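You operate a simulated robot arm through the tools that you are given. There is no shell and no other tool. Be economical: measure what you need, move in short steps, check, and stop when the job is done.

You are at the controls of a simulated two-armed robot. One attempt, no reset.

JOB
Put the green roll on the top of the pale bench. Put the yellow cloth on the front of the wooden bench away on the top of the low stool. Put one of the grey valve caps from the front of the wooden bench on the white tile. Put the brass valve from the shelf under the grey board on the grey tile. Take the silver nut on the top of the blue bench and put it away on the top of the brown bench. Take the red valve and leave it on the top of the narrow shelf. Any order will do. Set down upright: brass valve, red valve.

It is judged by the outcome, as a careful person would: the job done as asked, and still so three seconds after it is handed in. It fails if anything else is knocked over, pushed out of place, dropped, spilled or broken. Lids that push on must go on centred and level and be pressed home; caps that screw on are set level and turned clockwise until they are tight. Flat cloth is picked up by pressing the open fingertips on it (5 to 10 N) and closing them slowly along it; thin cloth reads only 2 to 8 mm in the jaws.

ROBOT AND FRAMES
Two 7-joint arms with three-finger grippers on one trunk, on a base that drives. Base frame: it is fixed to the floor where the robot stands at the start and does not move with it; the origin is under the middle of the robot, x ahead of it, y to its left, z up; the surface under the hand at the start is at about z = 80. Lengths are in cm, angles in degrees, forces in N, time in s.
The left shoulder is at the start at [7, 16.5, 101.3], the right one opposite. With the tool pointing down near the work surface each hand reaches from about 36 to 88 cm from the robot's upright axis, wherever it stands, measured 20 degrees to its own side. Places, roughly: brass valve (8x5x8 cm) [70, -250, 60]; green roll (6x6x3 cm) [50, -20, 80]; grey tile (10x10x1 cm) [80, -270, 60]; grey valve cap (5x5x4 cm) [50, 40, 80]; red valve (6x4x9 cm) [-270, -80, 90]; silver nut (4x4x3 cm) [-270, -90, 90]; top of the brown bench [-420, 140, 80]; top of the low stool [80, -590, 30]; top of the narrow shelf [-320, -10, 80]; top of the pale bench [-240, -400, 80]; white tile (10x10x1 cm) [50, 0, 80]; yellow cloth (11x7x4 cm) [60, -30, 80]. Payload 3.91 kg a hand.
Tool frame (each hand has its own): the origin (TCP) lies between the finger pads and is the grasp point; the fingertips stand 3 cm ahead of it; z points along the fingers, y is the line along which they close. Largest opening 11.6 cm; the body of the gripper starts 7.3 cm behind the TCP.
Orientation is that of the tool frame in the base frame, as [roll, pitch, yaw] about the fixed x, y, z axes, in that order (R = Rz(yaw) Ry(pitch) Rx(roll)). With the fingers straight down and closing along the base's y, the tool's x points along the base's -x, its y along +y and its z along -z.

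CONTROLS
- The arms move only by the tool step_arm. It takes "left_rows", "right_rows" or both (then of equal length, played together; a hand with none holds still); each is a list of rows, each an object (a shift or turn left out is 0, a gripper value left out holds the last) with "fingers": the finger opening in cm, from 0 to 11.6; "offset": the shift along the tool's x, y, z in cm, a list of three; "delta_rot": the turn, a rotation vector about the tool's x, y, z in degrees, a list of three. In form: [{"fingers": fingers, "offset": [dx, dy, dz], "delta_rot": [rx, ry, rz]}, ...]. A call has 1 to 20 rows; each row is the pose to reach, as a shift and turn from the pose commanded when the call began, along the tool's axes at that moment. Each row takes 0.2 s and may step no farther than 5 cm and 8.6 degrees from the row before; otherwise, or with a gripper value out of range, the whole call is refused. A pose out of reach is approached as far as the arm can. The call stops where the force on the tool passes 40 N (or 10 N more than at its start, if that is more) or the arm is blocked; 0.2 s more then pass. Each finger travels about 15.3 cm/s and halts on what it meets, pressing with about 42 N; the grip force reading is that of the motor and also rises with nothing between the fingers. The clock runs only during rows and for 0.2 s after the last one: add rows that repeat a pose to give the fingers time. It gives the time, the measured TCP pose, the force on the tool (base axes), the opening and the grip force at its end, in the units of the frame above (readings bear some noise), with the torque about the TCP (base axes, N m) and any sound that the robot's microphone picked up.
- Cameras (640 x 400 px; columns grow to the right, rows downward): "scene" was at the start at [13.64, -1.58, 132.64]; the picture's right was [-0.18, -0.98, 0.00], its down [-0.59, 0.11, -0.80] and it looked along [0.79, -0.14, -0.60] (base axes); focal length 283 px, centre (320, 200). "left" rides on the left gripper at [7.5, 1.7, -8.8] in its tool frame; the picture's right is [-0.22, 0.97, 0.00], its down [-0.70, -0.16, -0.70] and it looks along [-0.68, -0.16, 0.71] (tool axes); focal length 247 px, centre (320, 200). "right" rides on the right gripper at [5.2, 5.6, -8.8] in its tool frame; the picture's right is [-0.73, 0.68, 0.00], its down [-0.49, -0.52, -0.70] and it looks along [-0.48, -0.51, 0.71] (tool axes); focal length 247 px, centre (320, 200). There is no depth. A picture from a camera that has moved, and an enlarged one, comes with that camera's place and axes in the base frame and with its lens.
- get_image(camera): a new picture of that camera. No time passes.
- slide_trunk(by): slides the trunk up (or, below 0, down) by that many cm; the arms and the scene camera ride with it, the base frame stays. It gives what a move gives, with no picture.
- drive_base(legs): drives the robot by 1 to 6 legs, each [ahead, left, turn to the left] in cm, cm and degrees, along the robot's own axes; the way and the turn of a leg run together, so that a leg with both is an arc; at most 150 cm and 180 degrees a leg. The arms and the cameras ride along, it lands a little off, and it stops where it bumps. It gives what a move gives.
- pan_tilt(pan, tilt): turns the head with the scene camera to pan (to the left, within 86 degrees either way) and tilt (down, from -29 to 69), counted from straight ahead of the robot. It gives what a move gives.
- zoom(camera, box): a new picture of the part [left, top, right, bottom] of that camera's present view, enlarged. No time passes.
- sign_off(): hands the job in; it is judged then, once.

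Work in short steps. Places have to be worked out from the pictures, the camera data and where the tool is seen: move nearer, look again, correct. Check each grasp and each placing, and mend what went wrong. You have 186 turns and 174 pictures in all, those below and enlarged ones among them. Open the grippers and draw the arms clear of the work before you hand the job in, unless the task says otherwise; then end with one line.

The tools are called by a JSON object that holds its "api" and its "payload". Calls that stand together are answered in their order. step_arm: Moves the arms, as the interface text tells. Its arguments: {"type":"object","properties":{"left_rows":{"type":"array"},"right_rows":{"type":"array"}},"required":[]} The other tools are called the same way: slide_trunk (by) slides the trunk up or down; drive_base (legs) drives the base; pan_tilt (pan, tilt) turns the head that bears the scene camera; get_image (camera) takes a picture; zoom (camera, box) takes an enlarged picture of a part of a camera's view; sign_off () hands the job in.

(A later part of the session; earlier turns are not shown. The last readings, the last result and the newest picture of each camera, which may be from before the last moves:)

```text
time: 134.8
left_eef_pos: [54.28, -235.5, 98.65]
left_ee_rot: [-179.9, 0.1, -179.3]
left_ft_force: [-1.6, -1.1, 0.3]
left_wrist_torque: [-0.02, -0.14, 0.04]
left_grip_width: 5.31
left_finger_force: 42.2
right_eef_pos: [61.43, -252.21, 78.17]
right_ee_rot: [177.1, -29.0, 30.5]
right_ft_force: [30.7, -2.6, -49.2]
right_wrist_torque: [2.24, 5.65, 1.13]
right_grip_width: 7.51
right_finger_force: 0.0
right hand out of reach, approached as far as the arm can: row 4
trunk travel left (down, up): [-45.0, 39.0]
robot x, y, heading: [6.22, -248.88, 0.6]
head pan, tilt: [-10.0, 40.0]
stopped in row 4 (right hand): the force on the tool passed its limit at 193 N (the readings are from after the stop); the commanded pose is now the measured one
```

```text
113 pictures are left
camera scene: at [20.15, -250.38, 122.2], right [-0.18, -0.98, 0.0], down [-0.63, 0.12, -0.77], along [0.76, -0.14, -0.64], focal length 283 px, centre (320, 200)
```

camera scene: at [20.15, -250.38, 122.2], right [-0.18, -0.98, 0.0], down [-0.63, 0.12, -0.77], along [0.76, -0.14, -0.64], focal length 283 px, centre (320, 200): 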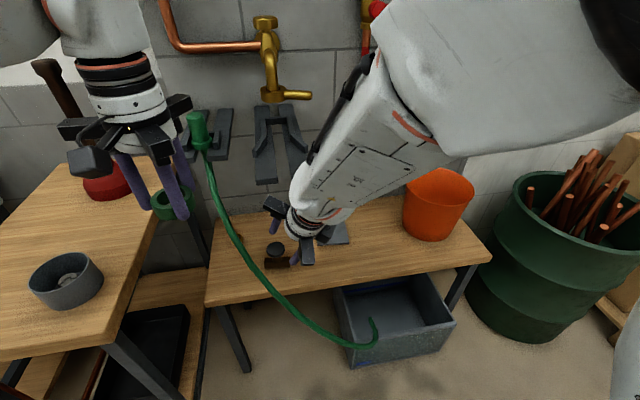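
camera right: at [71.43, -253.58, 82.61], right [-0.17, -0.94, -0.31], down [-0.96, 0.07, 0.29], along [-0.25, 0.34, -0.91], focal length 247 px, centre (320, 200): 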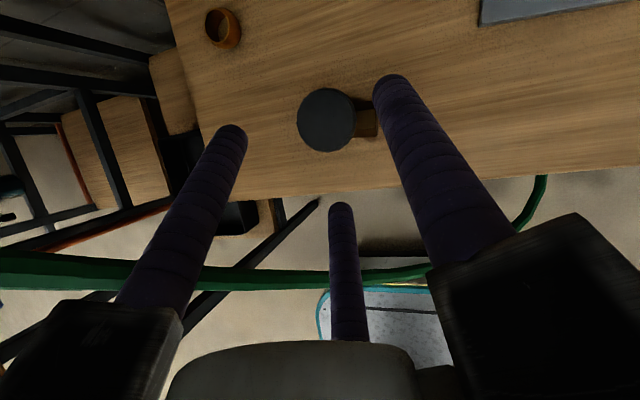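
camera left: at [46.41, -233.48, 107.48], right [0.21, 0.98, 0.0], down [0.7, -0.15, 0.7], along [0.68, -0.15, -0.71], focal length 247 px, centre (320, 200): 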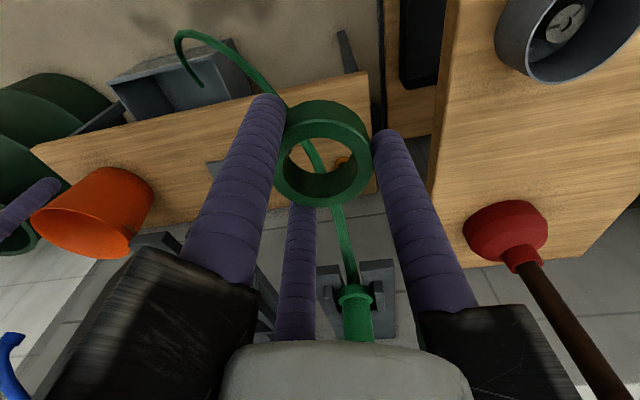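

The hand pressed up against the fork's underside while backing out, so the fork reaches further out than I thought, to about x 60, z 93. I lower 2 cm and withdraw horizontally instead.

{"api": "step_arm", "payload": {"right_rows": [{"offset": [-0.5, 0, 0.9]}, {"offset": [-1, -0.1, 1.75]}, {"offset": [-3.5, -0.7, 0.3]}, {"offset": [-6.5, -1.2, -1.2]}, {"offset": [-9.5, -2, -3]}, {"offset": [-12.1, -2.6, -4.5]}, {"offset": [-12.1, -2.6, -4.5]}]}}

{"api": "get_image", "payload": {"camera": "scene"}}

```text
time: 136.4
left_eef_pos: [53.93, -235.39, 98.67]
left_ee_rot: [-180.0, 0.1, -179.3]
left_ft_force: [0.5, -0.3, 1.0]
left_wrist_torque: [-0.01, -0.01, 0.0]
left_grip_width: 5.28
left_finger_force: 41.9
right_eef_pos: [52.95, -255.41, 74.89]
right_ee_rot: [176.8, -30.1, 30.5]
right_ft_force: [0.8, -0.1, -0.4]
right_wrist_torque: [0.01, 0.0, 0.03]
right_grip_width: 7.49
right_finger_force: 0.2
right hand out of reach, approached as far as the arm can: row 4, 5, 6, 7
trunk travel left (down, up): [-45.0, 39.0]
robot x, y, heading: [6.27, -248.91, 0.6]
head pan, tilt: [-10.0, 40.0]
```

```text
112 pictures are left
camera scene: at [19.81, -250.1, 122.2], right [-0.16, -0.99, 0.0], down [-0.63, 0.1, -0.77], along [0.76, -0.12, -0.64], focal length 283 px, centre (320, 200)
```

scene: 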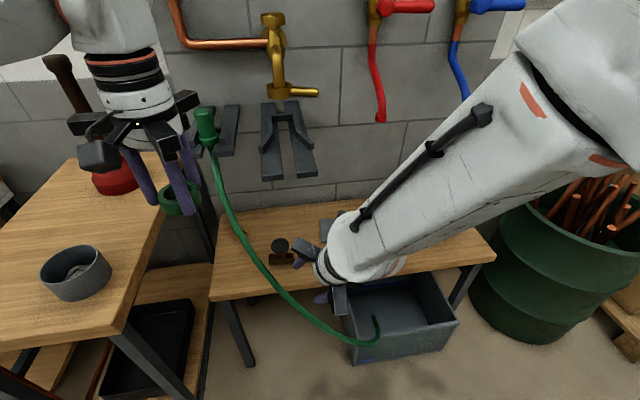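

Free again, and the fork looks horizontal at z≈94 from x 60 back to the wall, over y -246 to -257. A lean towards -y of about 30° should clear it, so I rotate the tilted hand 40° in yaw while moving to (58, -268, 78).

{"api": "step_arm", "payload": {"right_rows": [{"offset": [0, 2.5, -0.5], "delta_rot": [3.9, 0.4, -7]}, {"offset": [0, 5.5, -1], "delta_rot": [7.8, 0.7, -14]}, {"offset": [-0.1, 8.5, -2], "delta_rot": [11.6, 1.1, -20.9]}, {"offset": [-0.2, 11, -2.5], "delta_rot": [15.5, 1.4, -27.9]}, {"offset": [-0.3, 13.6, -2.9], "delta_rot": [19.4, 1.8, -34.9]}, {"offset": [-0.3, 13.6, -2.9], "delta_rot": [19.4, 1.8, -34.9]}]}}

{"api": "get_image", "payload": {"camera": "scene"}}

{"api": "get_image", "payload": {"camera": "right"}}

```text
time: 137.8
left_eef_pos: [54.03, -235.35, 98.75]
left_ee_rot: [-180.0, 0.0, -179.5]
left_ft_force: [0.2, 0.1, -0.5]
left_wrist_torque: [-0.01, 0.05, -0.03]
left_grip_width: 5.27
left_finger_force: 42.1
right_eef_pos: [58.18, -267.92, 77.98]
right_ee_rot: [176.0, -29.3, 70.9]
right_ft_force: [-0.5, 0.0, 0.0]
right_wrist_torque: [-0.04, -0.04, 0.02]
right_grip_width: 7.49
right_finger_force: 0.0
trunk travel left (down, up): [-45.0, 39.0]
robot x, y, heading: [6.32, -248.82, 0.3]
head pan, tilt: [-10.0, 40.0]
```

```text
111 pictures are left
camera scene: at [19.8, -250.04, 122.2], right [-0.16, -0.99, 0.0], down [-0.63, 0.1, -0.77], along [0.76, -0.13, -0.64], focal length 283 px, centre (320, 200)
```

scene: 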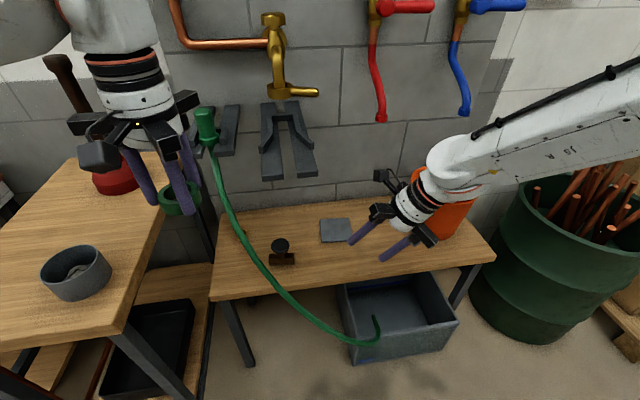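

```text
110 pictures are left
camera right: at [62.87, -269.36, 88.34], right [0.43, -0.85, -0.32], down [-0.78, -0.52, 0.34], along [-0.45, 0.11, -0.89], focal length 247 px, centre (320, 200)
```

right: 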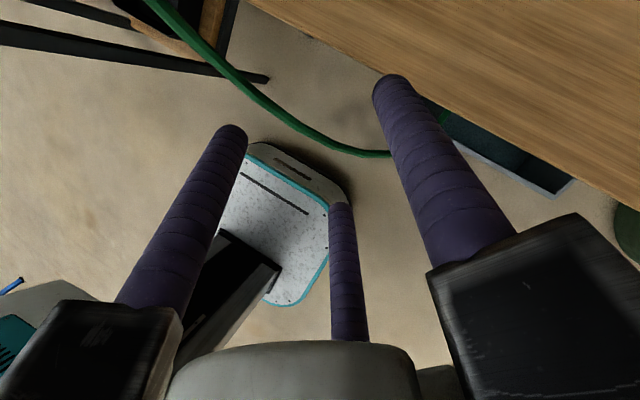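

The arm now comes in from the right, below and beside the fork. I move to about (70, -258, 72) and look at the knob.

{"api": "step_arm", "payload": {"right_rows": [{"offset": [2, 1.7, 3]}, {"offset": [4.2, 3.5, 6]}, {"offset": [6.4, 5.3, 9]}, {"offset": [8.6, 7.1, 12.2]}, {"offset": [8.6, 7.1, 12.2]}]}}

{"api": "get_image", "payload": {"camera": "right"}}

{"api": "zoom", "payload": {"camera": "scene", "box": [220, 90, 460, 310]}}

```text
time: 139.0
left_eef_pos: [53.89, -235.36, 98.79]
left_ee_rot: [180.0, 0.1, -179.4]
left_ft_force: [-0.8, -0.3, 0.2]
left_wrist_torque: [0.01, 0.0, -0.03]
left_grip_width: 5.28
left_finger_force: 41.9
right_eef_pos: [70.18, -258.33, 72.02]
right_ee_rot: [176.1, -29.4, 70.9]
right_ft_force: [1.4, 0.2, -0.1]
right_wrist_torque: [0.0, 0.02, 0.0]
right_grip_width: 7.5
right_finger_force: 0.1
trunk travel left (down, up): [-45.0, 39.0]
robot x, y, heading: [6.58, -248.91, 0.4]
head pan, tilt: [-10.0, 40.0]
```

```text
109 pictures are left
camera right: at [74.93, -259.74, 82.42], right [0.43, -0.85, -0.32], down [-0.78, -0.52, 0.34], along [-0.45, 0.11, -0.89], focal length 247 px, centre (320, 200)
```

right: 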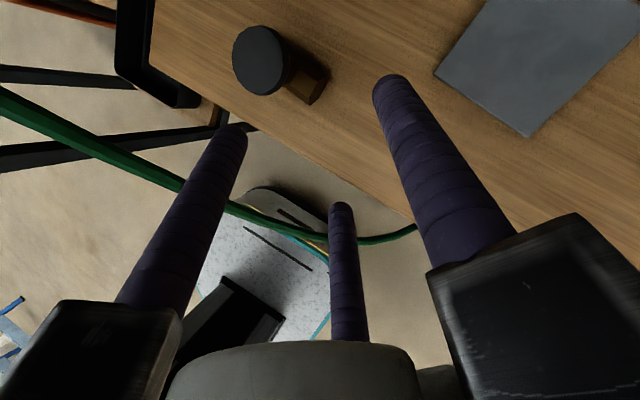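

```text
1.82 times, centred on (340, 200) of scene
camera zoom: at [19.74, -250.15, 122.21], right [-0.16, -0.99, 0.0], down [-0.63, 0.11, -0.77], along [0.76, -0.12, -0.64], focal length 515 px, centre (284, 200)
```

zoom: 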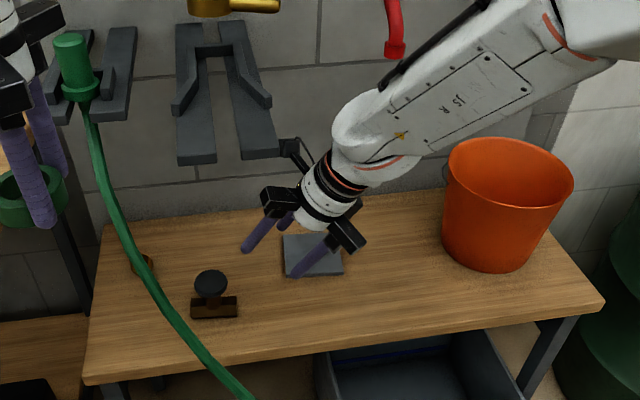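

Both views agree on the knob at (72.6, -247.1) with its top at z≈62.2. I align laterally and then advance along the tool axis.

{"api": "step_arm", "payload": {"right_rows": [{"offset": [2.5, -1.2, 2]}, {"offset": [5, -2.3, 4.5]}, {"offset": [5, -2.3, 8]}, {"offset": [5, -2.3, 10]}, {"offset": [5, -2.3, 10]}]}}

{"api": "get_image", "payload": {"camera": "right"}}

{"api": "zoom", "payload": {"camera": "scene", "box": [220, 90, 460, 310]}}

```text
time: 140.2
left_eef_pos: [53.94, -235.37, 98.61]
left_ee_rot: [180.0, -0.1, -179.5]
left_ft_force: [-0.9, 0.5, 0.3]
left_wrist_torque: [0.03, -0.01, 0.03]
left_grip_width: 5.32
left_finger_force: 41.4
right_eef_pos: [71.58, -248.72, 65.68]
right_ee_rot: [176.1, -29.4, 70.7]
right_ft_force: [-0.3, -0.8, 0.6]
right_wrist_torque: [0.01, -0.02, -0.01]
right_grip_width: 7.53
right_finger_force: 0.0
trunk travel left (down, up): [-45.0, 39.0]
robot x, y, heading: [6.26, -248.58, 0.8]
head pan, tilt: [-10.0, 40.0]
```

```text
107 pictures are left
camera right: at [76.38, -250.29, 76.07], right [0.42, -0.85, -0.32], down [-0.78, -0.52, 0.34], along [-0.45, 0.11, -0.89], focal length 247 px, centre (320, 200)
```

right: 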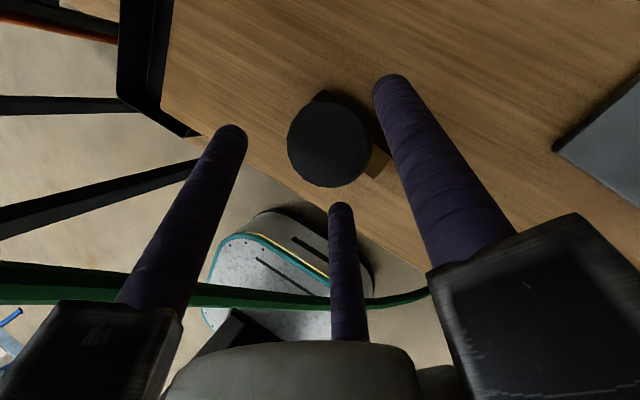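

```text
1.82 times, centred on (340, 200) of scene
camera zoom: at [19.82, -250.11, 122.19], right [-0.16, -0.99, 0.0], down [-0.63, 0.1, -0.77], along [0.76, -0.12, -0.64], focal length 515 px, centre (284, 200)
```

zoom: 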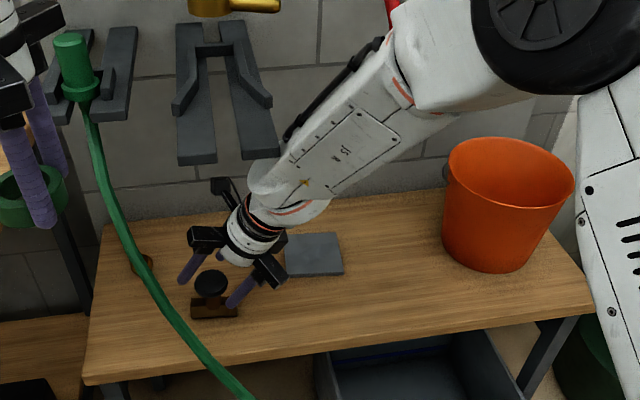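

The knob is centred between the fingertips. I advance the last 3.9 cm and close gently.

{"api": "step_arm", "payload": {"right_rows": [{"offset": [-0.2, 0.2, 1.5]}, {"offset": [-0.3, 0.3, 2.8]}, {"offset": [-0.3, 0.3, 3.8]}, {"offset": [-0.3, 0.3, 3.8]}, {"fingers": 6, "offset": [-0.3, 0.3, 3.8]}, {"fingers": 5, "offset": [-0.3, 0.3, 3.8]}, {"fingers": 4, "offset": [-0.3, 0.3, 3.8]}, {"fingers": 4, "offset": [-0.3, 0.3, 3.8]}]}}

{"api": "get_image", "payload": {"camera": "right"}}

{"api": "zoom", "payload": {"camera": "scene", "box": [240, 190, 400, 310]}}

```text
time: 142.0
left_eef_pos: [53.75, -235.34, 98.61]
left_ee_rot: [-180.0, 0.1, -179.5]
left_ft_force: [-0.1, -1.1, 0.2]
left_wrist_torque: [0.0, -0.01, -0.01]
left_grip_width: 5.29
left_finger_force: 42.2
right_eef_pos: [72.75, -247.47, 62.26]
right_ee_rot: [176.1, -29.6, 70.7]
right_ft_force: [-0.2, 2.1, 6.2]
right_wrist_torque: [0.36, 0.05, 0.0]
right_grip_width: 5.25
right_finger_force: 42.1
trunk travel left (down, up): [-45.0, 39.0]
robot x, y, heading: [6.34, -248.86, 0.5]
head pan, tilt: [-10.0, 40.0]
```

```text
105 pictures are left
camera right: at [77.45, -248.85, 72.66], right [0.42, -0.85, -0.32], down [-0.78, -0.52, 0.34], along [-0.45, 0.11, -0.89], focal length 247 px, centre (320, 200)
```

right: 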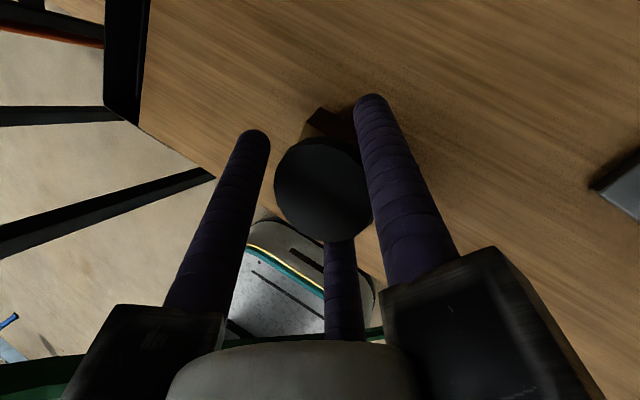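

```text
3.33 times, centred on (320, 250) of scene
camera zoom: at [19.76, -250.12, 122.21], right [-0.16, -0.99, 0.0], down [-0.63, 0.1, -0.77], along [0.76, -0.12, -0.64], focal length 944 px, centre (320, 33)
```

zoom: 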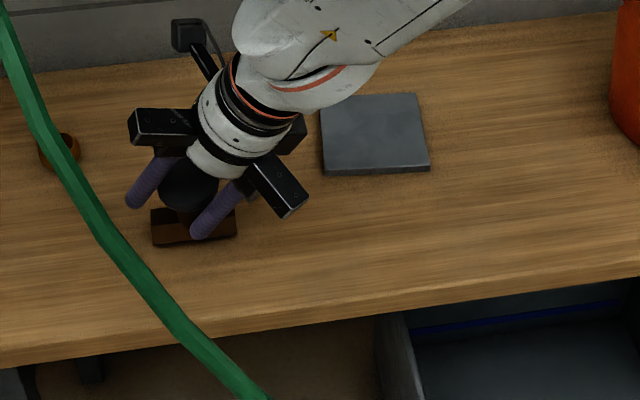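

The knob is gripped at 5.25 cm and the valve looks upright. I lift 2 cm straight up to test.

{"api": "step_arm", "payload": {"right_rows": [{"offset": [0.25, 0, -0.4]}, {"offset": [0.5, 0.1, -0.9]}, {"offset": [1, 0.1, -1.7]}, {"offset": [1, 0.1, -1.7]}]}}

{"api": "get_image", "payload": {"camera": "right"}}

{"api": "zoom", "payload": {"camera": "scene", "box": [240, 190, 400, 310]}}

```text
time: 143.0
left_eef_pos: [54.29, -235.89, 98.47]
left_ee_rot: [179.8, -0.2, -179.6]
left_ft_force: [0.1, -0.8, -0.2]
left_wrist_torque: [0.01, -0.01, -0.02]
left_grip_width: 5.31
left_finger_force: 42.9
right_eef_pos: [72.56, -247.99, 63.62]
right_ee_rot: [176.7, -29.4, 70.2]
right_ft_force: [-0.1, 0.6, -3.0]
right_wrist_torque: [0.0, 0.04, 0.02]
right_grip_width: 5.24
right_finger_force: 41.6
trunk travel left (down, up): [-45.0, 39.0]
robot x, y, heading: [6.14, -248.77, 0.5]
head pan, tilt: [-10.0, 40.0]
```

```text
103 pictures are left
camera right: at [77.47, -249.43, 73.92], right [0.42, -0.85, -0.33], down [-0.78, -0.52, 0.34], along [-0.46, 0.11, -0.88], focal length 247 px, centre (320, 200)
```

right: 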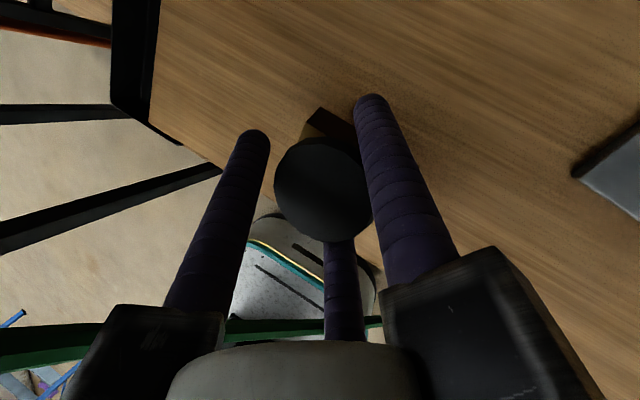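

```text
3.33 times, centred on (320, 250) of scene
camera zoom: at [20.22, -250.7, 122.08], right [-0.16, -0.99, 0.0], down [-0.64, 0.11, -0.76], along [0.75, -0.12, -0.65], focal length 944 px, centre (320, 33)
```

zoom: 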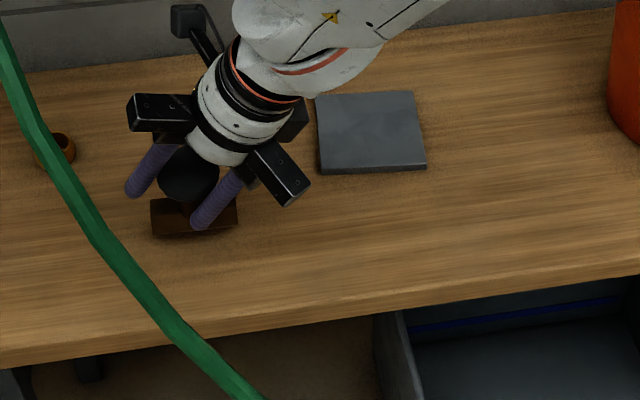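

The valve hangs upright in the grip. I carry it sideways out of the fork's band and then over the tile at about (82.3, -265.7).

{"api": "step_arm", "payload": {"right_rows": [{"offset": [-2.3, 1.1, -1.6]}, {"offset": [-4.7, 2.25, -3.1]}, {"offset": [-6.3, 4.8, -4.7]}, {"offset": [-8, 7.35, -6.4]}, {"offset": [-9.2, 11.5, -7.1]}, {"offset": [-10.4, 15.7, -7.8]}, {"offset": [-10.4, 15.7, -7.8]}]}}

{"api": "get_image", "payload": {"camera": "right"}}

{"api": "zoom", "payload": {"camera": "scene", "box": [260, 150, 460, 300]}}

```text
time: 144.6
left_eef_pos: [54.0, -235.33, 98.7]
left_ee_rot: [-179.9, 0.0, -179.4]
left_ft_force: [-0.6, -0.4, -0.1]
left_wrist_torque: [-0.02, -0.02, -0.03]
left_grip_width: 5.3
left_finger_force: 41.9
right_eef_pos: [82.33, -265.04, 66.85]
right_ee_rot: [176.1, -29.4, 70.8]
right_ft_force: [0.0, -0.2, -3.1]
right_wrist_torque: [0.0, 0.02, 0.0]
right_grip_width: 5.24
right_finger_force: 42.4
trunk travel left (down, up): [-45.0, 39.0]
robot x, y, heading: [6.36, -248.53, 0.2]
head pan, tilt: [-10.0, 40.0]
```

```text
101 pictures are left
camera right: at [87.14, -266.55, 77.26], right [0.42, -0.85, -0.32], down [-0.78, -0.52, 0.34], along [-0.45, 0.11, -0.89], focal length 247 px, centre (320, 200)
```

right: 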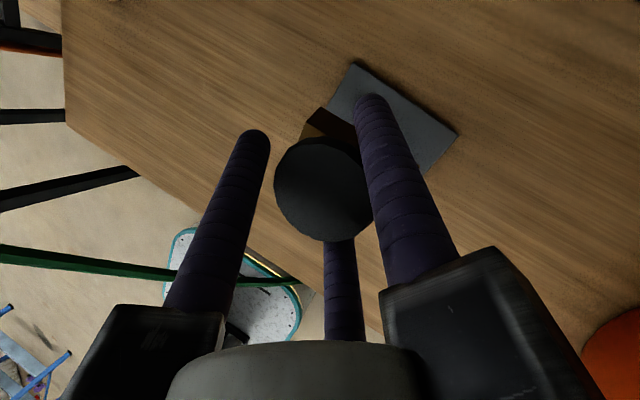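

```text
2.67 times, centred on (360, 225) of scene
camera zoom: at [19.82, -250.05, 122.2], right [-0.16, -0.99, 0.0], down [-0.63, 0.1, -0.77], along [0.76, -0.13, -0.64], focal length 755 px, centre (213, 133)
```

zoom: 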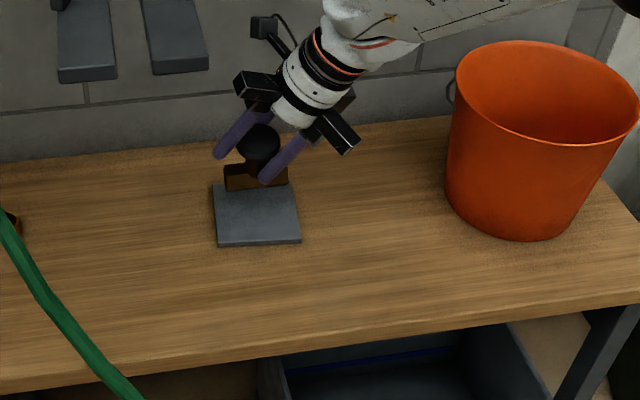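

Tile centre is near (82.6, -266.0). I correct y by -0.9 cm and lower to just above the tile.

{"api": "step_arm", "payload": {"right_rows": [{"offset": [-0.8, 0.4, 0.6]}, {"offset": [-1.5, 0.4, 1.5]}, {"offset": [-2.1, 0.4, 2.3]}, {"offset": [-2.1, 0.4, 2.3]}]}}

{"api": "zoom", "payload": {"camera": "scene", "box": [280, 170, 400, 260]}}

```text
time: 145.6
left_eef_pos: [54.09, -235.38, 98.61]
left_ee_rot: [-180.0, -0.1, -179.4]
left_ft_force: [-0.1, -0.7, -0.3]
left_wrist_torque: [0.01, -0.03, 0.0]
left_grip_width: 5.3
left_finger_force: 41.5
right_eef_pos: [82.8, -265.87, 63.92]
right_ee_rot: [176.1, -29.5, 70.7]
right_ft_force: [-0.1, -0.2, -3.7]
right_wrist_torque: [-0.01, 0.02, 0.01]
right_grip_width: 5.24
right_finger_force: 42.4
trunk travel left (down, up): [-45.0, 39.0]
robot x, y, heading: [6.19, -248.62, 0.5]
head pan, tilt: [-10.0, 40.0]
```

```text
4.44 times, centred on (340, 215) of scene
camera zoom: at [19.86, -250.1, 122.19], right [-0.16, -0.99, 0.0], down [-0.63, 0.1, -0.77], along [0.76, -0.12, -0.64], focal length 1258 px, centre (231, 133)
```

zoom: 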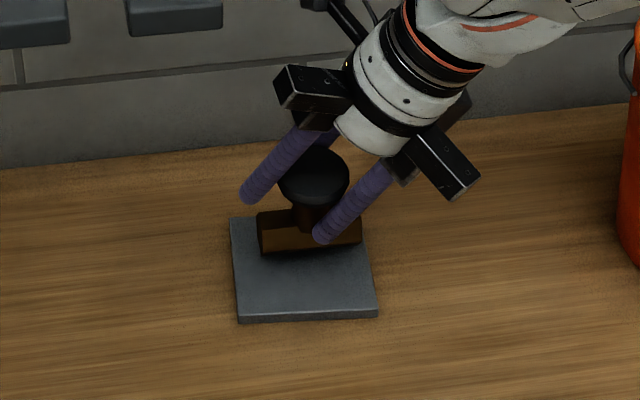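

The valve sits about 1.5 cm behind the tile's centre, so I shift it forward and lower until contact.

{"api": "step_arm", "payload": {"right_rows": [{"offset": [-0.4, -1.4, -0.2]}, {"offset": [-0.7, -1.4, 0.2]}, {"offset": [-0.8, -1.4, 0.4]}, {"offset": [-0.8, -1.4, 0.4]}]}}

{"api": "zoom", "payload": {"camera": "scene", "box": [280, 170, 400, 260]}}

```text
time: 146.6
left_eef_pos: [53.82, -235.34, 98.68]
left_ee_rot: [-180.0, 0.0, -179.3]
left_ft_force: [-0.3, 0.7, -1.0]
left_wrist_torque: [-0.01, 0.0, 0.03]
left_grip_width: 5.32
left_finger_force: 42.3
right_eef_pos: [81.34, -265.82, 63.23]
right_ee_rot: [175.9, -29.6, 70.8]
right_ft_force: [-1.3, 0.7, 10.5]
right_wrist_torque: [0.46, 0.18, 0.02]
right_grip_width: 5.25
right_finger_force: 41.9
trunk travel left (down, up): [-45.0, 39.0]
robot x, y, heading: [6.34, -248.8, 0.5]
head pan, tilt: [-10.0, 40.0]
```

```text
4.44 times, centred on (340, 215) of scene
camera zoom: at [19.69, -250.08, 122.23], right [-0.16, -0.99, 0.0], down [-0.63, 0.1, -0.77], along [0.76, -0.13, -0.64], focal length 1258 px, centre (231, 133)
```

zoom: 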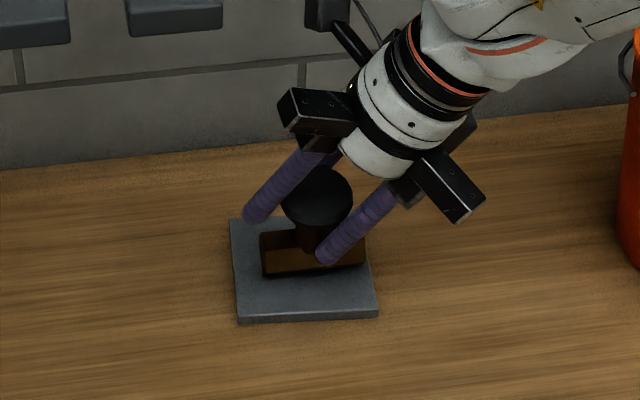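

The valve stands on the tile with 10 N of contact. I release and back out along the tool axis.

{"api": "step_arm", "payload": {"right_rows": [{"fingers": 6}, {"fingers": 7.5}, {"fingers": 7.8}, {"fingers": 7.8}, {"offset": [0, 0, -2]}, {"offset": [0, 0, -5]}, {"offset": [0, 0, -9]}, {"offset": [0, 0, -12]}]}}

{"api": "zoom", "payload": {"camera": "scene", "box": [240, 120, 480, 280]}}

```text
time: 148.4
left_eef_pos: [53.86, -235.4, 98.64]
left_ee_rot: [180.0, 0.1, -179.4]
left_ft_force: [-0.2, 0.1, -0.5]
left_wrist_torque: [0.0, -0.02, -0.02]
left_grip_width: 5.3
left_finger_force: 42.4
right_eef_pos: [78.66, -271.02, 73.31]
right_ee_rot: [176.0, -29.5, 70.8]
right_ft_force: [-0.2, -0.7, 0.1]
right_wrist_torque: [0.0, 0.05, 0.01]
right_grip_width: 7.8
right_finger_force: 0.0
trunk travel left (down, up): [-45.0, 39.0]
robot x, y, heading: [5.95, -248.6, 0.7]
head pan, tilt: [-10.0, 40.0]
```

```text
2.50 times, centred on (360, 200) of scene
camera zoom: at [19.79, -250.1, 122.19], right [-0.16, -0.99, 0.0], down [-0.63, 0.1, -0.77], along [0.76, -0.12, -0.64], focal length 708 px, centre (220, 200)
```

zoom: 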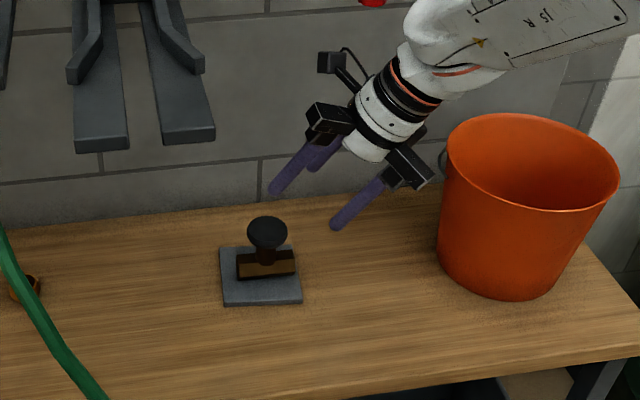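

The brass valve stands upright on the grey tile. I withdraw the right hand towards the robot and level it.

{"api": "step_arm", "payload": {"right_rows": [{"offset": [0, -4, -1.5]}, {"offset": [0, -8, -3.5]}, {"offset": [-0.3, -12, -5.5]}, {"offset": [-0.6, -16, -7]}, {"offset": [-0.6, -20, -9]}, {"offset": [-0.6, -21, -9.7], "delta_rot": [-1, -7.4, 0]}, {"offset": [-0.6, -21, -9.7], "delta_rot": [-2, -14.8, 0]}, {"offset": [-0.6, -21, -9.7], "delta_rot": [-3, -22, 0]}, {"offset": [-0.6, -21, -9.7], "delta_rot": [-4, -29.4, 0]}]}}

{"api": "drive_base", "payload": {"legs": [[-60, 0, 0]]}}

{"api": "get_image", "payload": {"camera": "scene"}}

```text
time: 150.4
left_eef_pos: [54.02, -235.53, 98.71]
left_ee_rot: [-180.0, 0.1, -179.4]
left_ft_force: [0.7, 0.3, -0.6]
left_wrist_torque: [0.0, -0.01, 0.0]
left_grip_width: 5.32
left_finger_force: 41.9
right_eef_pos: [56.46, -268.13, 79.42]
right_ee_rot: [176.4, -4.8, 66.5]
right_ft_force: [-0.3, -0.6, 0.2]
right_wrist_torque: [0.02, -0.02, 0.02]
right_grip_width: 7.75
right_finger_force: 0.1
trunk travel left (down, up): [-45.0, 39.0]
robot x, y, heading: [6.13, -249.15, 0.5]
head pan, tilt: [-10.0, 40.0]
```

```text
time: 153.9
left_eef_pos: [-8.46, -235.88, 98.76]
left_ee_rot: [179.9, 0.1, -178.8]
left_ft_force: [-1.0, 0.3, 0.3]
left_wrist_torque: [0.03, -0.02, -0.01]
left_grip_width: 5.3
left_finger_force: 42.5
right_eef_pos: [-5.57, -268.54, 79.56]
right_ee_rot: [175.9, -4.5, 67.5]
right_ft_force: [0.7, 0.3, -0.7]
right_wrist_torque: [0.0, -0.03, 0.0]
right_grip_width: 7.8
right_finger_force: 0.1
trunk travel left (down, up): [-45.0, 39.0]
robot x, y, heading: [-56.04, -249.37, 1.4]
head pan, tilt: [-10.0, 40.0]
```

```text
96 pictures are left
camera scene: at [-42.84, -249.9, 121.34], right [-0.03, -1.0, 0.0], down [-0.72, 0.02, -0.7], along [0.7, -0.02, -0.72], focal length 283 px, centre (320, 200)
```

scene: 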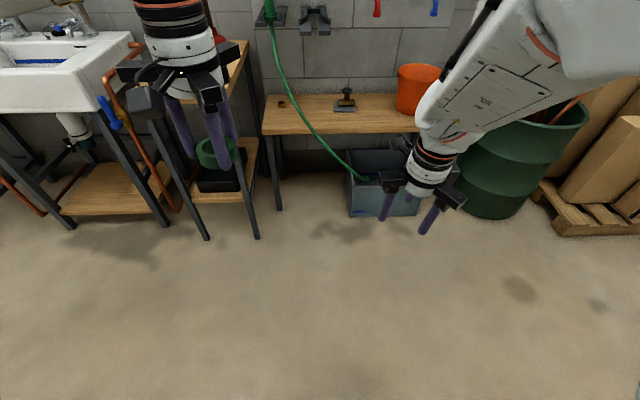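

All undisturbed. I turn the right wrist back and then turn the robot towards the pale bench to look.

{"api": "step_arm", "payload": {"right_rows": [{"delta_rot": [0, 0, -8.5]}, {"delta_rot": [0, 0, -17]}, {"delta_rot": [0, 0, -25.5]}, {"delta_rot": [0, 0, -34]}, {"delta_rot": [0, 0, -42.5]}, {"delta_rot": [0, 0, -51]}, {"delta_rot": [0, 0, -59.5]}, {"offset": [0, 0, -4], "delta_rot": [0, 0, -68]}, {"offset": [0, 0, -8], "delta_rot": [0, 0, -76.5]}, {"offset": [0, 0, -12], "delta_rot": [0, 0, -85]}, {"offset": [0, 0, -16], "delta_rot": [0, 0, -93.5]}, {"offset": [0, 0, -18], "delta_rot": [0, 0, -102]}, {"offset": [0, 0, -18], "delta_rot": [0, 0, -110]}]}}

{"api": "drive_base", "payload": {"legs": [[0, 0, -140]]}}

{"api": "pan_tilt", "payload": {"pan": 0, "tilt": 22}}

{"api": "get_image", "payload": {"camera": "scene"}}

```text
time: 156.7
left_eef_pos: [-8.53, -236.02, 98.61]
left_ee_rot: [179.9, 0.0, -178.9]
left_ft_force: [-0.3, 0.1, 0.2]
left_wrist_torque: [0.04, 0.01, 0.03]
left_grip_width: 5.33
left_finger_force: 42.5
right_eef_pos: [-7.26, -269.46, 97.39]
right_ee_rot: [177.0, 5.4, 177.2]
right_ft_force: [0.1, 0.3, 0.0]
right_wrist_torque: [0.0, -0.03, -0.01]
right_grip_width: 7.81
right_finger_force: 0.0
trunk travel left (down, up): [-45.0, 39.0]
robot x, y, heading: [-55.67, -249.6, 1.5]
head pan, tilt: [-10.0, 40.0]
```

```text
time: 163.0
left_eef_pos: [-85.28, -289.63, 98.75]
left_ee_rot: [-180.0, 0.0, 38.6]
left_ft_force: [-0.8, 0.2, 0.4]
left_wrist_torque: [-0.01, -0.01, -0.03]
left_grip_width: 5.28
left_finger_force: 41.4
right_eef_pos: [-106.41, -263.62, 97.5]
right_ee_rot: [177.1, 5.3, 34.5]
right_ft_force: [-0.4, 1.1, 0.8]
right_wrist_torque: [0.01, 0.0, 0.03]
right_grip_width: 7.77
right_finger_force: 0.1
trunk travel left (down, up): [-45.0, 39.0]
robot x, y, heading: [-55.42, -249.68, -141.5]
head pan, tilt: [-10.0, 40.0]
```

```text
time: 163.8
left_eef_pos: [-85.39, -289.54, 98.63]
left_ee_rot: [179.9, 0.1, 38.6]
left_ft_force: [-0.2, 0.2, -0.2]
left_wrist_torque: [0.0, -0.01, -0.03]
left_grip_width: 5.32
left_finger_force: 41.9
right_eef_pos: [-106.48, -263.62, 97.54]
right_ee_rot: [177.1, 5.4, 34.4]
right_ft_force: [1.2, -0.7, 0.2]
right_wrist_torque: [0.0, 0.01, -0.03]
right_grip_width: 7.79
right_finger_force: 0.0
trunk travel left (down, up): [-45.0, 39.0]
robot x, y, heading: [-56.08, -249.67, -141.5]
head pan, tilt: [0.0, 22.0]
```

```text
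95 pictures are left
camera scene: at [-67.06, -258.68, 125.0], right [-0.62, 0.78, 0.0], down [0.29, 0.23, -0.93], along [-0.72, -0.58, -0.38], focal length 283 px, centre (320, 200)
```

scene: 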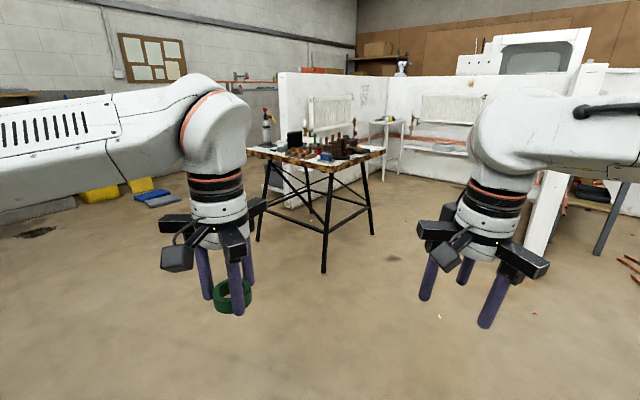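

The table ahead, with its near corner at about (-190, -350), matches the pale bench's place. I drive to about (-130, -383) facing -x and look at its top.

{"api": "drive_base", "payload": {"legs": [[0, 0, 23], [150, 0, 0], [0, 0, -61.5]]}}

{"api": "slide_trunk", "payload": {"by": 15}}

{"api": "pan_tilt", "payload": {"pan": 0, "tilt": 32}}

{"api": "get_image", "payload": {"camera": "scene"}}

```text
time: 175.1
left_eef_pos: [-172.1, -395.86, 98.79]
left_ee_rot: [-180.0, -0.1, 2.4]
left_ft_force: [0.2, 0.3, 0.1]
left_wrist_torque: [0.0, -0.03, -0.04]
left_grip_width: 5.32
left_finger_force: 41.5
right_eef_pos: [-173.86, -362.25, 97.51]
right_ee_rot: [177.1, 5.3, -1.8]
right_ft_force: [0.3, 0.2, 0.6]
right_wrist_torque: [-0.02, 0.01, 0.03]
right_grip_width: 7.81
right_finger_force: 0.2
trunk travel left (down, up): [-45.0, 39.0]
robot x, y, heading: [-124.85, -381.19, -177.3]
head pan, tilt: [0.0, 22.0]
```

```text
time: 176.8
left_eef_pos: [-172.18, -395.78, 113.62]
left_ee_rot: [-180.0, 0.0, 2.4]
left_ft_force: [-0.8, 0.2, 0.2]
left_wrist_torque: [-0.02, -0.02, -0.01]
left_grip_width: 5.31
left_finger_force: 42.0
right_eef_pos: [-173.82, -362.31, 112.42]
right_ee_rot: [177.1, 5.4, -1.8]
right_ft_force: [-0.6, 0.0, 0.0]
right_wrist_torque: [0.01, 0.01, -0.01]
right_grip_width: 7.8
right_finger_force: 0.1
trunk travel left (down, up): [-60.0, 24.0]
robot x, y, heading: [-125.08, -380.73, -177.5]
head pan, tilt: [0.0, 22.0]
```

```text
time: 177.6
left_eef_pos: [-172.13, -395.77, 113.69]
left_ee_rot: [-180.0, 0.0, 2.4]
left_ft_force: [0.7, 0.1, -0.1]
left_wrist_torque: [0.04, 0.0, 0.03]
left_grip_width: 5.3
left_finger_force: 41.7
right_eef_pos: [-173.82, -362.32, 112.55]
right_ee_rot: [177.1, 5.4, -1.7]
right_ft_force: [0.2, -0.6, 0.8]
right_wrist_torque: [0.03, -0.02, 0.0]
right_grip_width: 7.8
right_finger_force: 0.0
trunk travel left (down, up): [-60.0, 24.0]
robot x, y, heading: [-125.03, -380.91, -177.6]
head pan, tilt: [0.0, 32.0]
```

```text
94 pictures are left
camera scene: at [-138.86, -381.49, 138.42], right [-0.04, 1.0, 0.0], down [0.53, 0.02, -0.85], along [-0.85, -0.04, -0.53], focal length 283 px, centre (320, 200)
```

scene: 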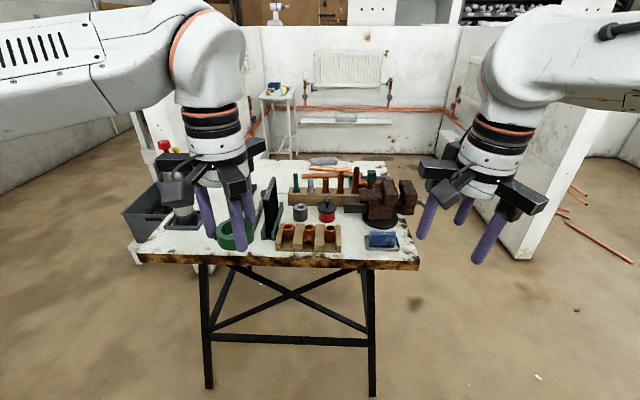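

The bench top is pale with several things on it. There looks to be free room at the front left, so I zoom in and check the left camera.

{"api": "zoom", "payload": {"camera": "scene", "box": [120, 130, 440, 290]}}

{"api": "get_image", "payload": {"camera": "left"}}

```text
2.00 times, centred on (280, 210) of scene
camera zoom: at [-138.86, -381.49, 138.42], right [-0.04, 1.0, 0.0], down [0.53, 0.02, -0.85], along [-0.85, -0.04, -0.53], focal length 566 px, centre (400, 180)
```

zoom: 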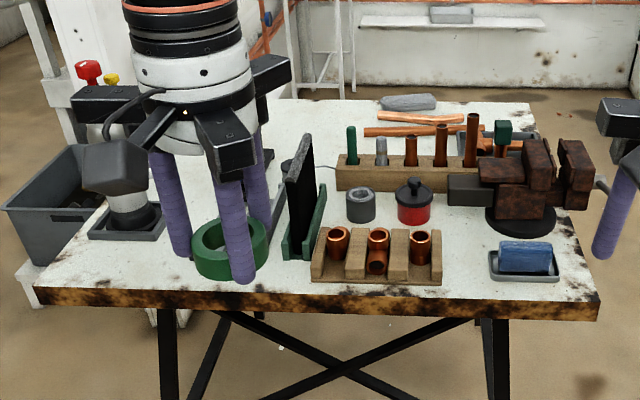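

```text
92 pictures are left
camera left: at [-164.68, -397.11, 122.51], right [-0.18, -0.98, 0.0], down [-0.7, 0.13, 0.7], along [-0.69, 0.13, -0.71], focal length 247 px, centre (320, 200)
```

left: 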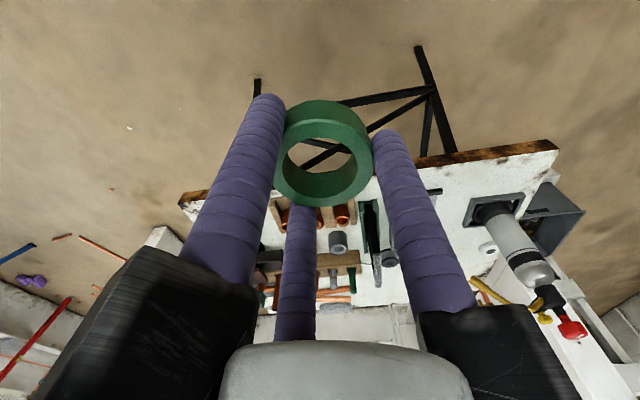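

A free patch lies near (-206, -413.5), between the green stand and the machine base. I shift the base forward and left to bring it in good reach.

{"api": "drive_base", "payload": {"legs": [[10, 20, -2.4]]}}

{"api": "get_image", "payload": {"camera": "left"}}

{"api": "get_image", "payload": {"camera": "scene"}}

```text
time: 179.3
left_eef_pos: [-182.14, -414.59, 113.63]
left_ee_rot: [-180.0, 0.0, 0.3]
left_ft_force: [-0.8, -0.7, -0.3]
left_wrist_torque: [0.0, -0.01, 0.02]
left_grip_width: 5.3
left_finger_force: 41.8
right_eef_pos: [-182.56, -381.0, 112.51]
right_ee_rot: [177.0, 5.4, -3.8]
right_ft_force: [0.0, 0.2, -0.2]
right_wrist_torque: [0.01, 0.01, -0.03]
right_grip_width: 7.79
right_finger_force: 0.1
trunk travel left (down, up): [-60.0, 24.0]
robot x, y, heading: [-134.5, -401.25, -180.0]
head pan, tilt: [0.0, 32.0]
```

```text
91 pictures are left
camera left: at [-174.7, -416.21, 122.52], right [-0.22, -0.98, 0.0], down [-0.7, 0.16, 0.7], along [-0.68, 0.15, -0.71], focal length 247 px, centre (320, 200)
```

left: 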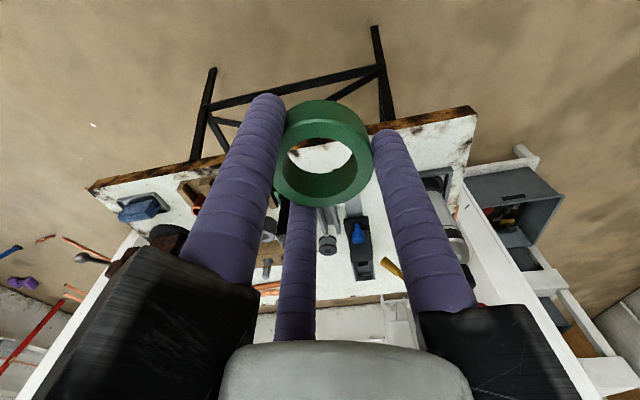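

```text
90 pictures are left
camera scene: at [-148.34, -401.54, 138.42], right [-0.01, 1.0, 0.0], down [0.53, 0.0, -0.85], along [-0.85, 0.0, -0.53], focal length 283 px, centre (320, 200)
```

scene: 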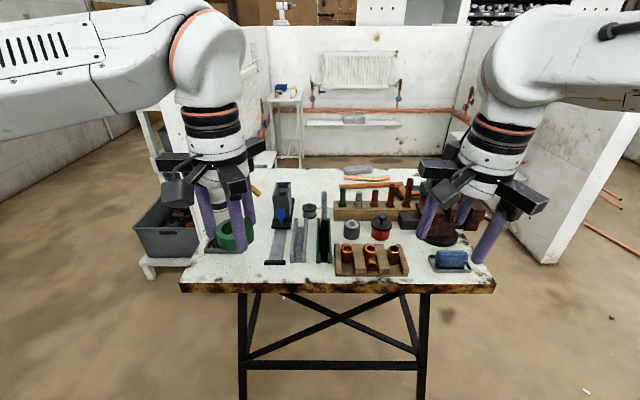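

From here a hand plane shows near (-210, -414), so that spot is not free. I zoom to map the front-left corner.

{"api": "zoom", "payload": {"camera": "scene", "box": [170, 170, 350, 300]}}

{"api": "zoom", "payload": {"camera": "left", "box": [280, 90, 500, 310]}}

```text
3.08 times, centred on (260, 235) of scene
camera zoom: at [-148.34, -401.54, 138.42], right [-0.01, 1.0, 0.0], down [0.53, 0.0, -0.85], along [-0.85, 0.0, -0.53], focal length 871 px, centre (505, 92)
```

zoom: 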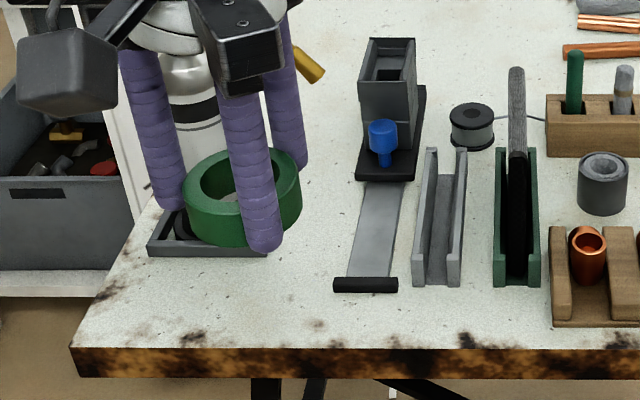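

```text
1.82 times, centred on (390, 200) of left
camera zoom: at [-174.7, -416.21, 122.52], right [-0.22, -0.98, 0.0], down [-0.7, 0.16, 0.7], along [-0.68, 0.15, -0.71], focal length 449 px, centre (193, 200)
```

zoom: 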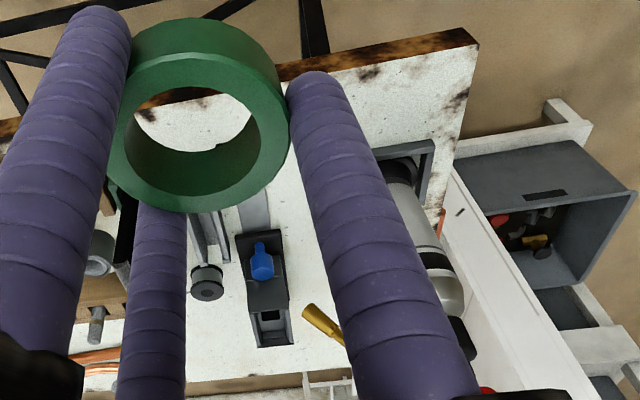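

The front strip is free around (-205, -423.5), clear of the machine tray and the plane. I move the roll above it.

{"api": "step_arm", "payload": {"left_rows": [{"offset": [-3.5, 2, 2]}, {"offset": [-7.5, 4, 4]}, {"offset": [-11.5, 6, 6]}, {"offset": [-15.5, 8, 8]}, {"offset": [-19.5, 8.9, 10]}, {"offset": [-22.9, 8.9, 12]}, {"offset": [-22.9, 8.9, 16]}, {"offset": [-22.9, 8.9, 19]}, {"offset": [-22.9, 8.9, 19]}]}}

{"api": "zoom", "payload": {"camera": "scene", "box": [150, 140, 350, 300]}}

{"api": "get_image", "payload": {"camera": "left"}}

```text
time: 181.3
left_eef_pos: [-196.38, -421.37, 105.5]
left_ee_rot: [180.0, 0.1, 0.4]
left_ft_force: [0.0, 1.0, -0.5]
left_wrist_torque: [0.01, -0.04, 0.0]
left_grip_width: 5.31
left_finger_force: 41.9
left hand out of reach, approached as far as the arm can: row 4, 5, 6, 7, 8, 9
right_eef_pos: [-182.54, -381.15, 112.55]
right_ee_rot: [177.1, 5.4, -3.7]
right_ft_force: [-0.5, -0.2, 0.3]
right_wrist_torque: [0.0, 0.01, -0.02]
right_grip_width: 7.78
right_finger_force: 0.0
trunk travel left (down, up): [-60.0, 24.0]
robot x, y, heading: [-134.57, -401.75, -179.4]
head pan, tilt: [0.0, 32.0]
```

```text
2.50 times, centred on (250, 220) of scene
camera zoom: at [-148.32, -401.53, 138.42], right [-0.01, 1.0, 0.0], down [0.53, 0.0, -0.85], along [-0.85, 0.0, -0.53], focal length 708 px, centre (495, 150)
```

zoom: 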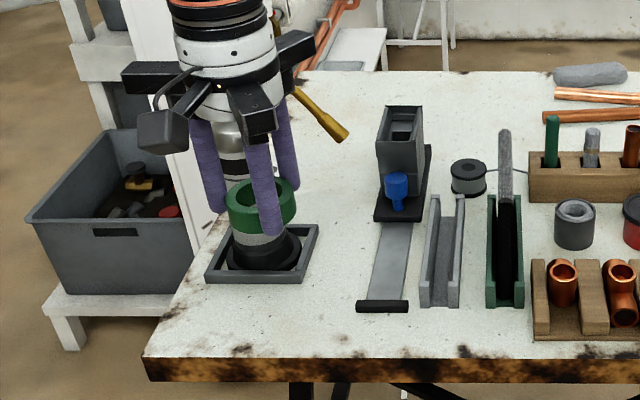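

```text
86 pictures are left
camera left: at [-188.81, -423.01, 114.25], right [-0.22, -0.98, 0.0], down [-0.7, 0.15, 0.7], along [-0.69, 0.15, -0.71], focal length 247 px, centre (320, 200)
```

left: 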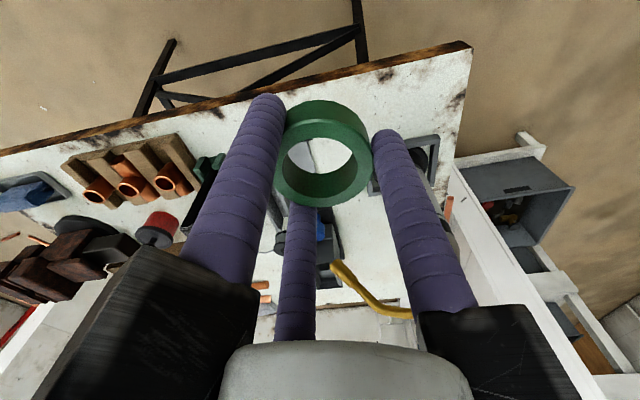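

The machine is a blowtorch in a tray, with its nozzle tip near (-216.7, -419, 98). My spot at (-205, -424) keeps about 6 cm from it. I drive 8 cm ahead to gain reach.

{"api": "drive_base", "payload": {"legs": [[8, 1, 0]]}}

{"api": "zoom", "payload": {"camera": "scene", "box": [150, 140, 350, 320]}}

```text
time: 182.3
left_eef_pos: [-204.25, -422.48, 105.52]
left_ee_rot: [-179.8, 0.0, 0.6]
left_ft_force: [-0.9, 0.4, 0.0]
left_wrist_torque: [0.0, -0.06, 0.01]
left_grip_width: 5.3
left_finger_force: 41.6
right_eef_pos: [-190.69, -382.26, 112.44]
right_ee_rot: [177.1, 5.4, -3.7]
right_ft_force: [0.1, 0.3, -0.9]
right_wrist_torque: [-0.01, -0.02, 0.01]
right_grip_width: 7.79
right_finger_force: 0.2
trunk travel left (down, up): [-60.0, 24.0]
robot x, y, heading: [-142.28, -402.55, -179.6]
head pan, tilt: [0.0, 32.0]
```

```text
2.22 times, centred on (250, 230) of scene
camera zoom: at [-156.28, -402.62, 138.41], right [-0.01, 1.0, 0.0], down [0.53, 0.0, -0.85], along [-0.85, -0.01, -0.53], focal length 629 px, centre (476, 133)
```

zoom: 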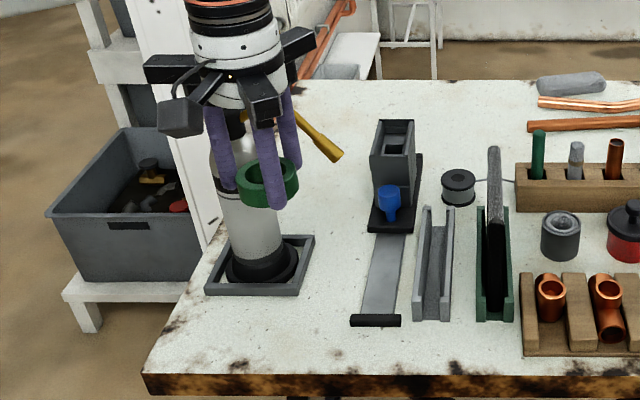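

I lower the roll straight down at about (-206, -423.5), stopping just above the surface.

{"api": "step_arm", "payload": {"left_rows": [{"offset": [-0.8, 0.5, 4]}, {"offset": [-1.6, 1.1, 8]}, {"offset": [-1.6, 1.1, 12]}, {"offset": [-1.6, 1.1, 16]}, {"offset": [-1.6, 1.1, 19]}, {"offset": [-1.6, 1.1, 21]}, {"offset": [-1.6, 1.1, 21]}]}}

{"api": "zoom", "payload": {"camera": "scene", "box": [150, 140, 350, 320]}}

{"api": "get_image", "payload": {"camera": "left"}}

```text
time: 183.9
left_eef_pos: [-205.61, -423.44, 84.38]
left_ee_rot: [-179.9, 0.2, 0.6]
left_ft_force: [0.6, -0.8, 0.0]
left_wrist_torque: [-0.03, -0.02, 0.02]
left_grip_width: 5.31
left_finger_force: 42.2
right_eef_pos: [-190.44, -382.09, 112.54]
right_ee_rot: [177.2, 5.3, -3.7]
right_ft_force: [0.0, -1.2, 0.0]
right_wrist_torque: [0.0, -0.02, 0.01]
right_grip_width: 7.81
right_finger_force: 0.0
trunk travel left (down, up): [-60.0, 24.0]
robot x, y, heading: [-142.28, -402.36, -179.4]
head pan, tilt: [0.0, 32.0]
```

```text
2.22 times, centred on (250, 230) of scene
camera zoom: at [-156.2, -402.6, 138.42], right [-0.01, 1.0, 0.0], down [0.53, 0.0, -0.85], along [-0.85, -0.01, -0.53], focal length 629 px, centre (476, 133)
```

zoom: 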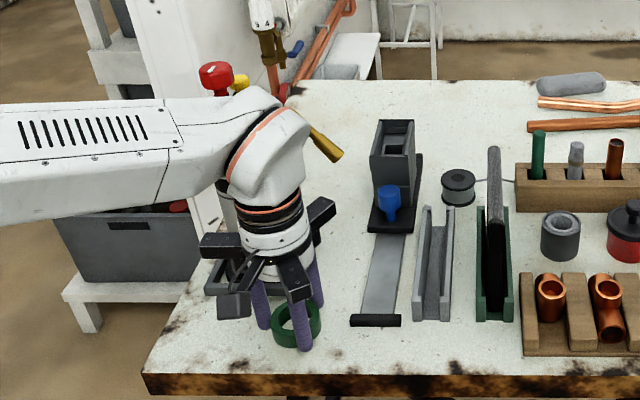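

```text
83 pictures are left
camera left: at [-198.15, -425.06, 93.11], right [-0.21, -0.98, 0.0], down [-0.7, 0.15, 0.7], along [-0.69, 0.15, -0.71], focal length 247 px, centre (320, 200)
```

left: 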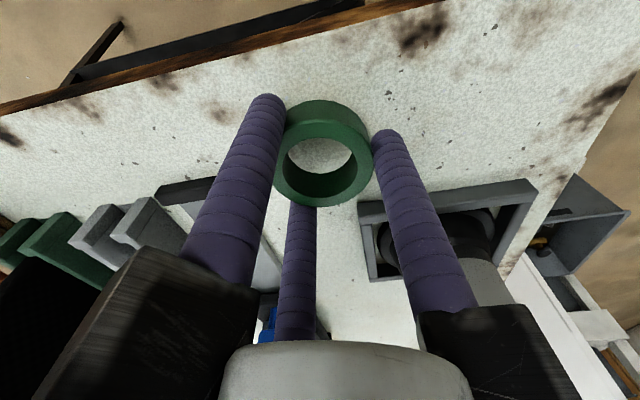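

Looks clear. I inch down to contact.

{"api": "step_arm", "payload": {"left_rows": [{"offset": [0, 0, 0.4]}, {"offset": [0, 0, 0.8]}, {"offset": [0, 0, 1.1]}, {"offset": [0, 0, 1.1]}]}}

```text
time: 184.9
left_eef_pos: [-205.64, -423.79, 83.26]
left_ee_rot: [-179.9, 0.1, 0.5]
left_ft_force: [-1.3, 0.2, 4.4]
left_wrist_torque: [-0.04, -0.06, 0.01]
left_grip_width: 5.29
left_finger_force: 42.6
right_eef_pos: [-190.52, -382.18, 112.39]
right_ee_rot: [177.1, 5.4, -3.7]
right_ft_force: [0.0, 0.2, -0.2]
right_wrist_torque: [-0.02, 0.01, 0.03]
right_grip_width: 7.77
right_finger_force: 0.1
trunk travel left (down, up): [-60.0, 24.0]
robot x, y, heading: [-142.27, -402.54, -179.7]
head pan, tilt: [0.0, 32.0]
```

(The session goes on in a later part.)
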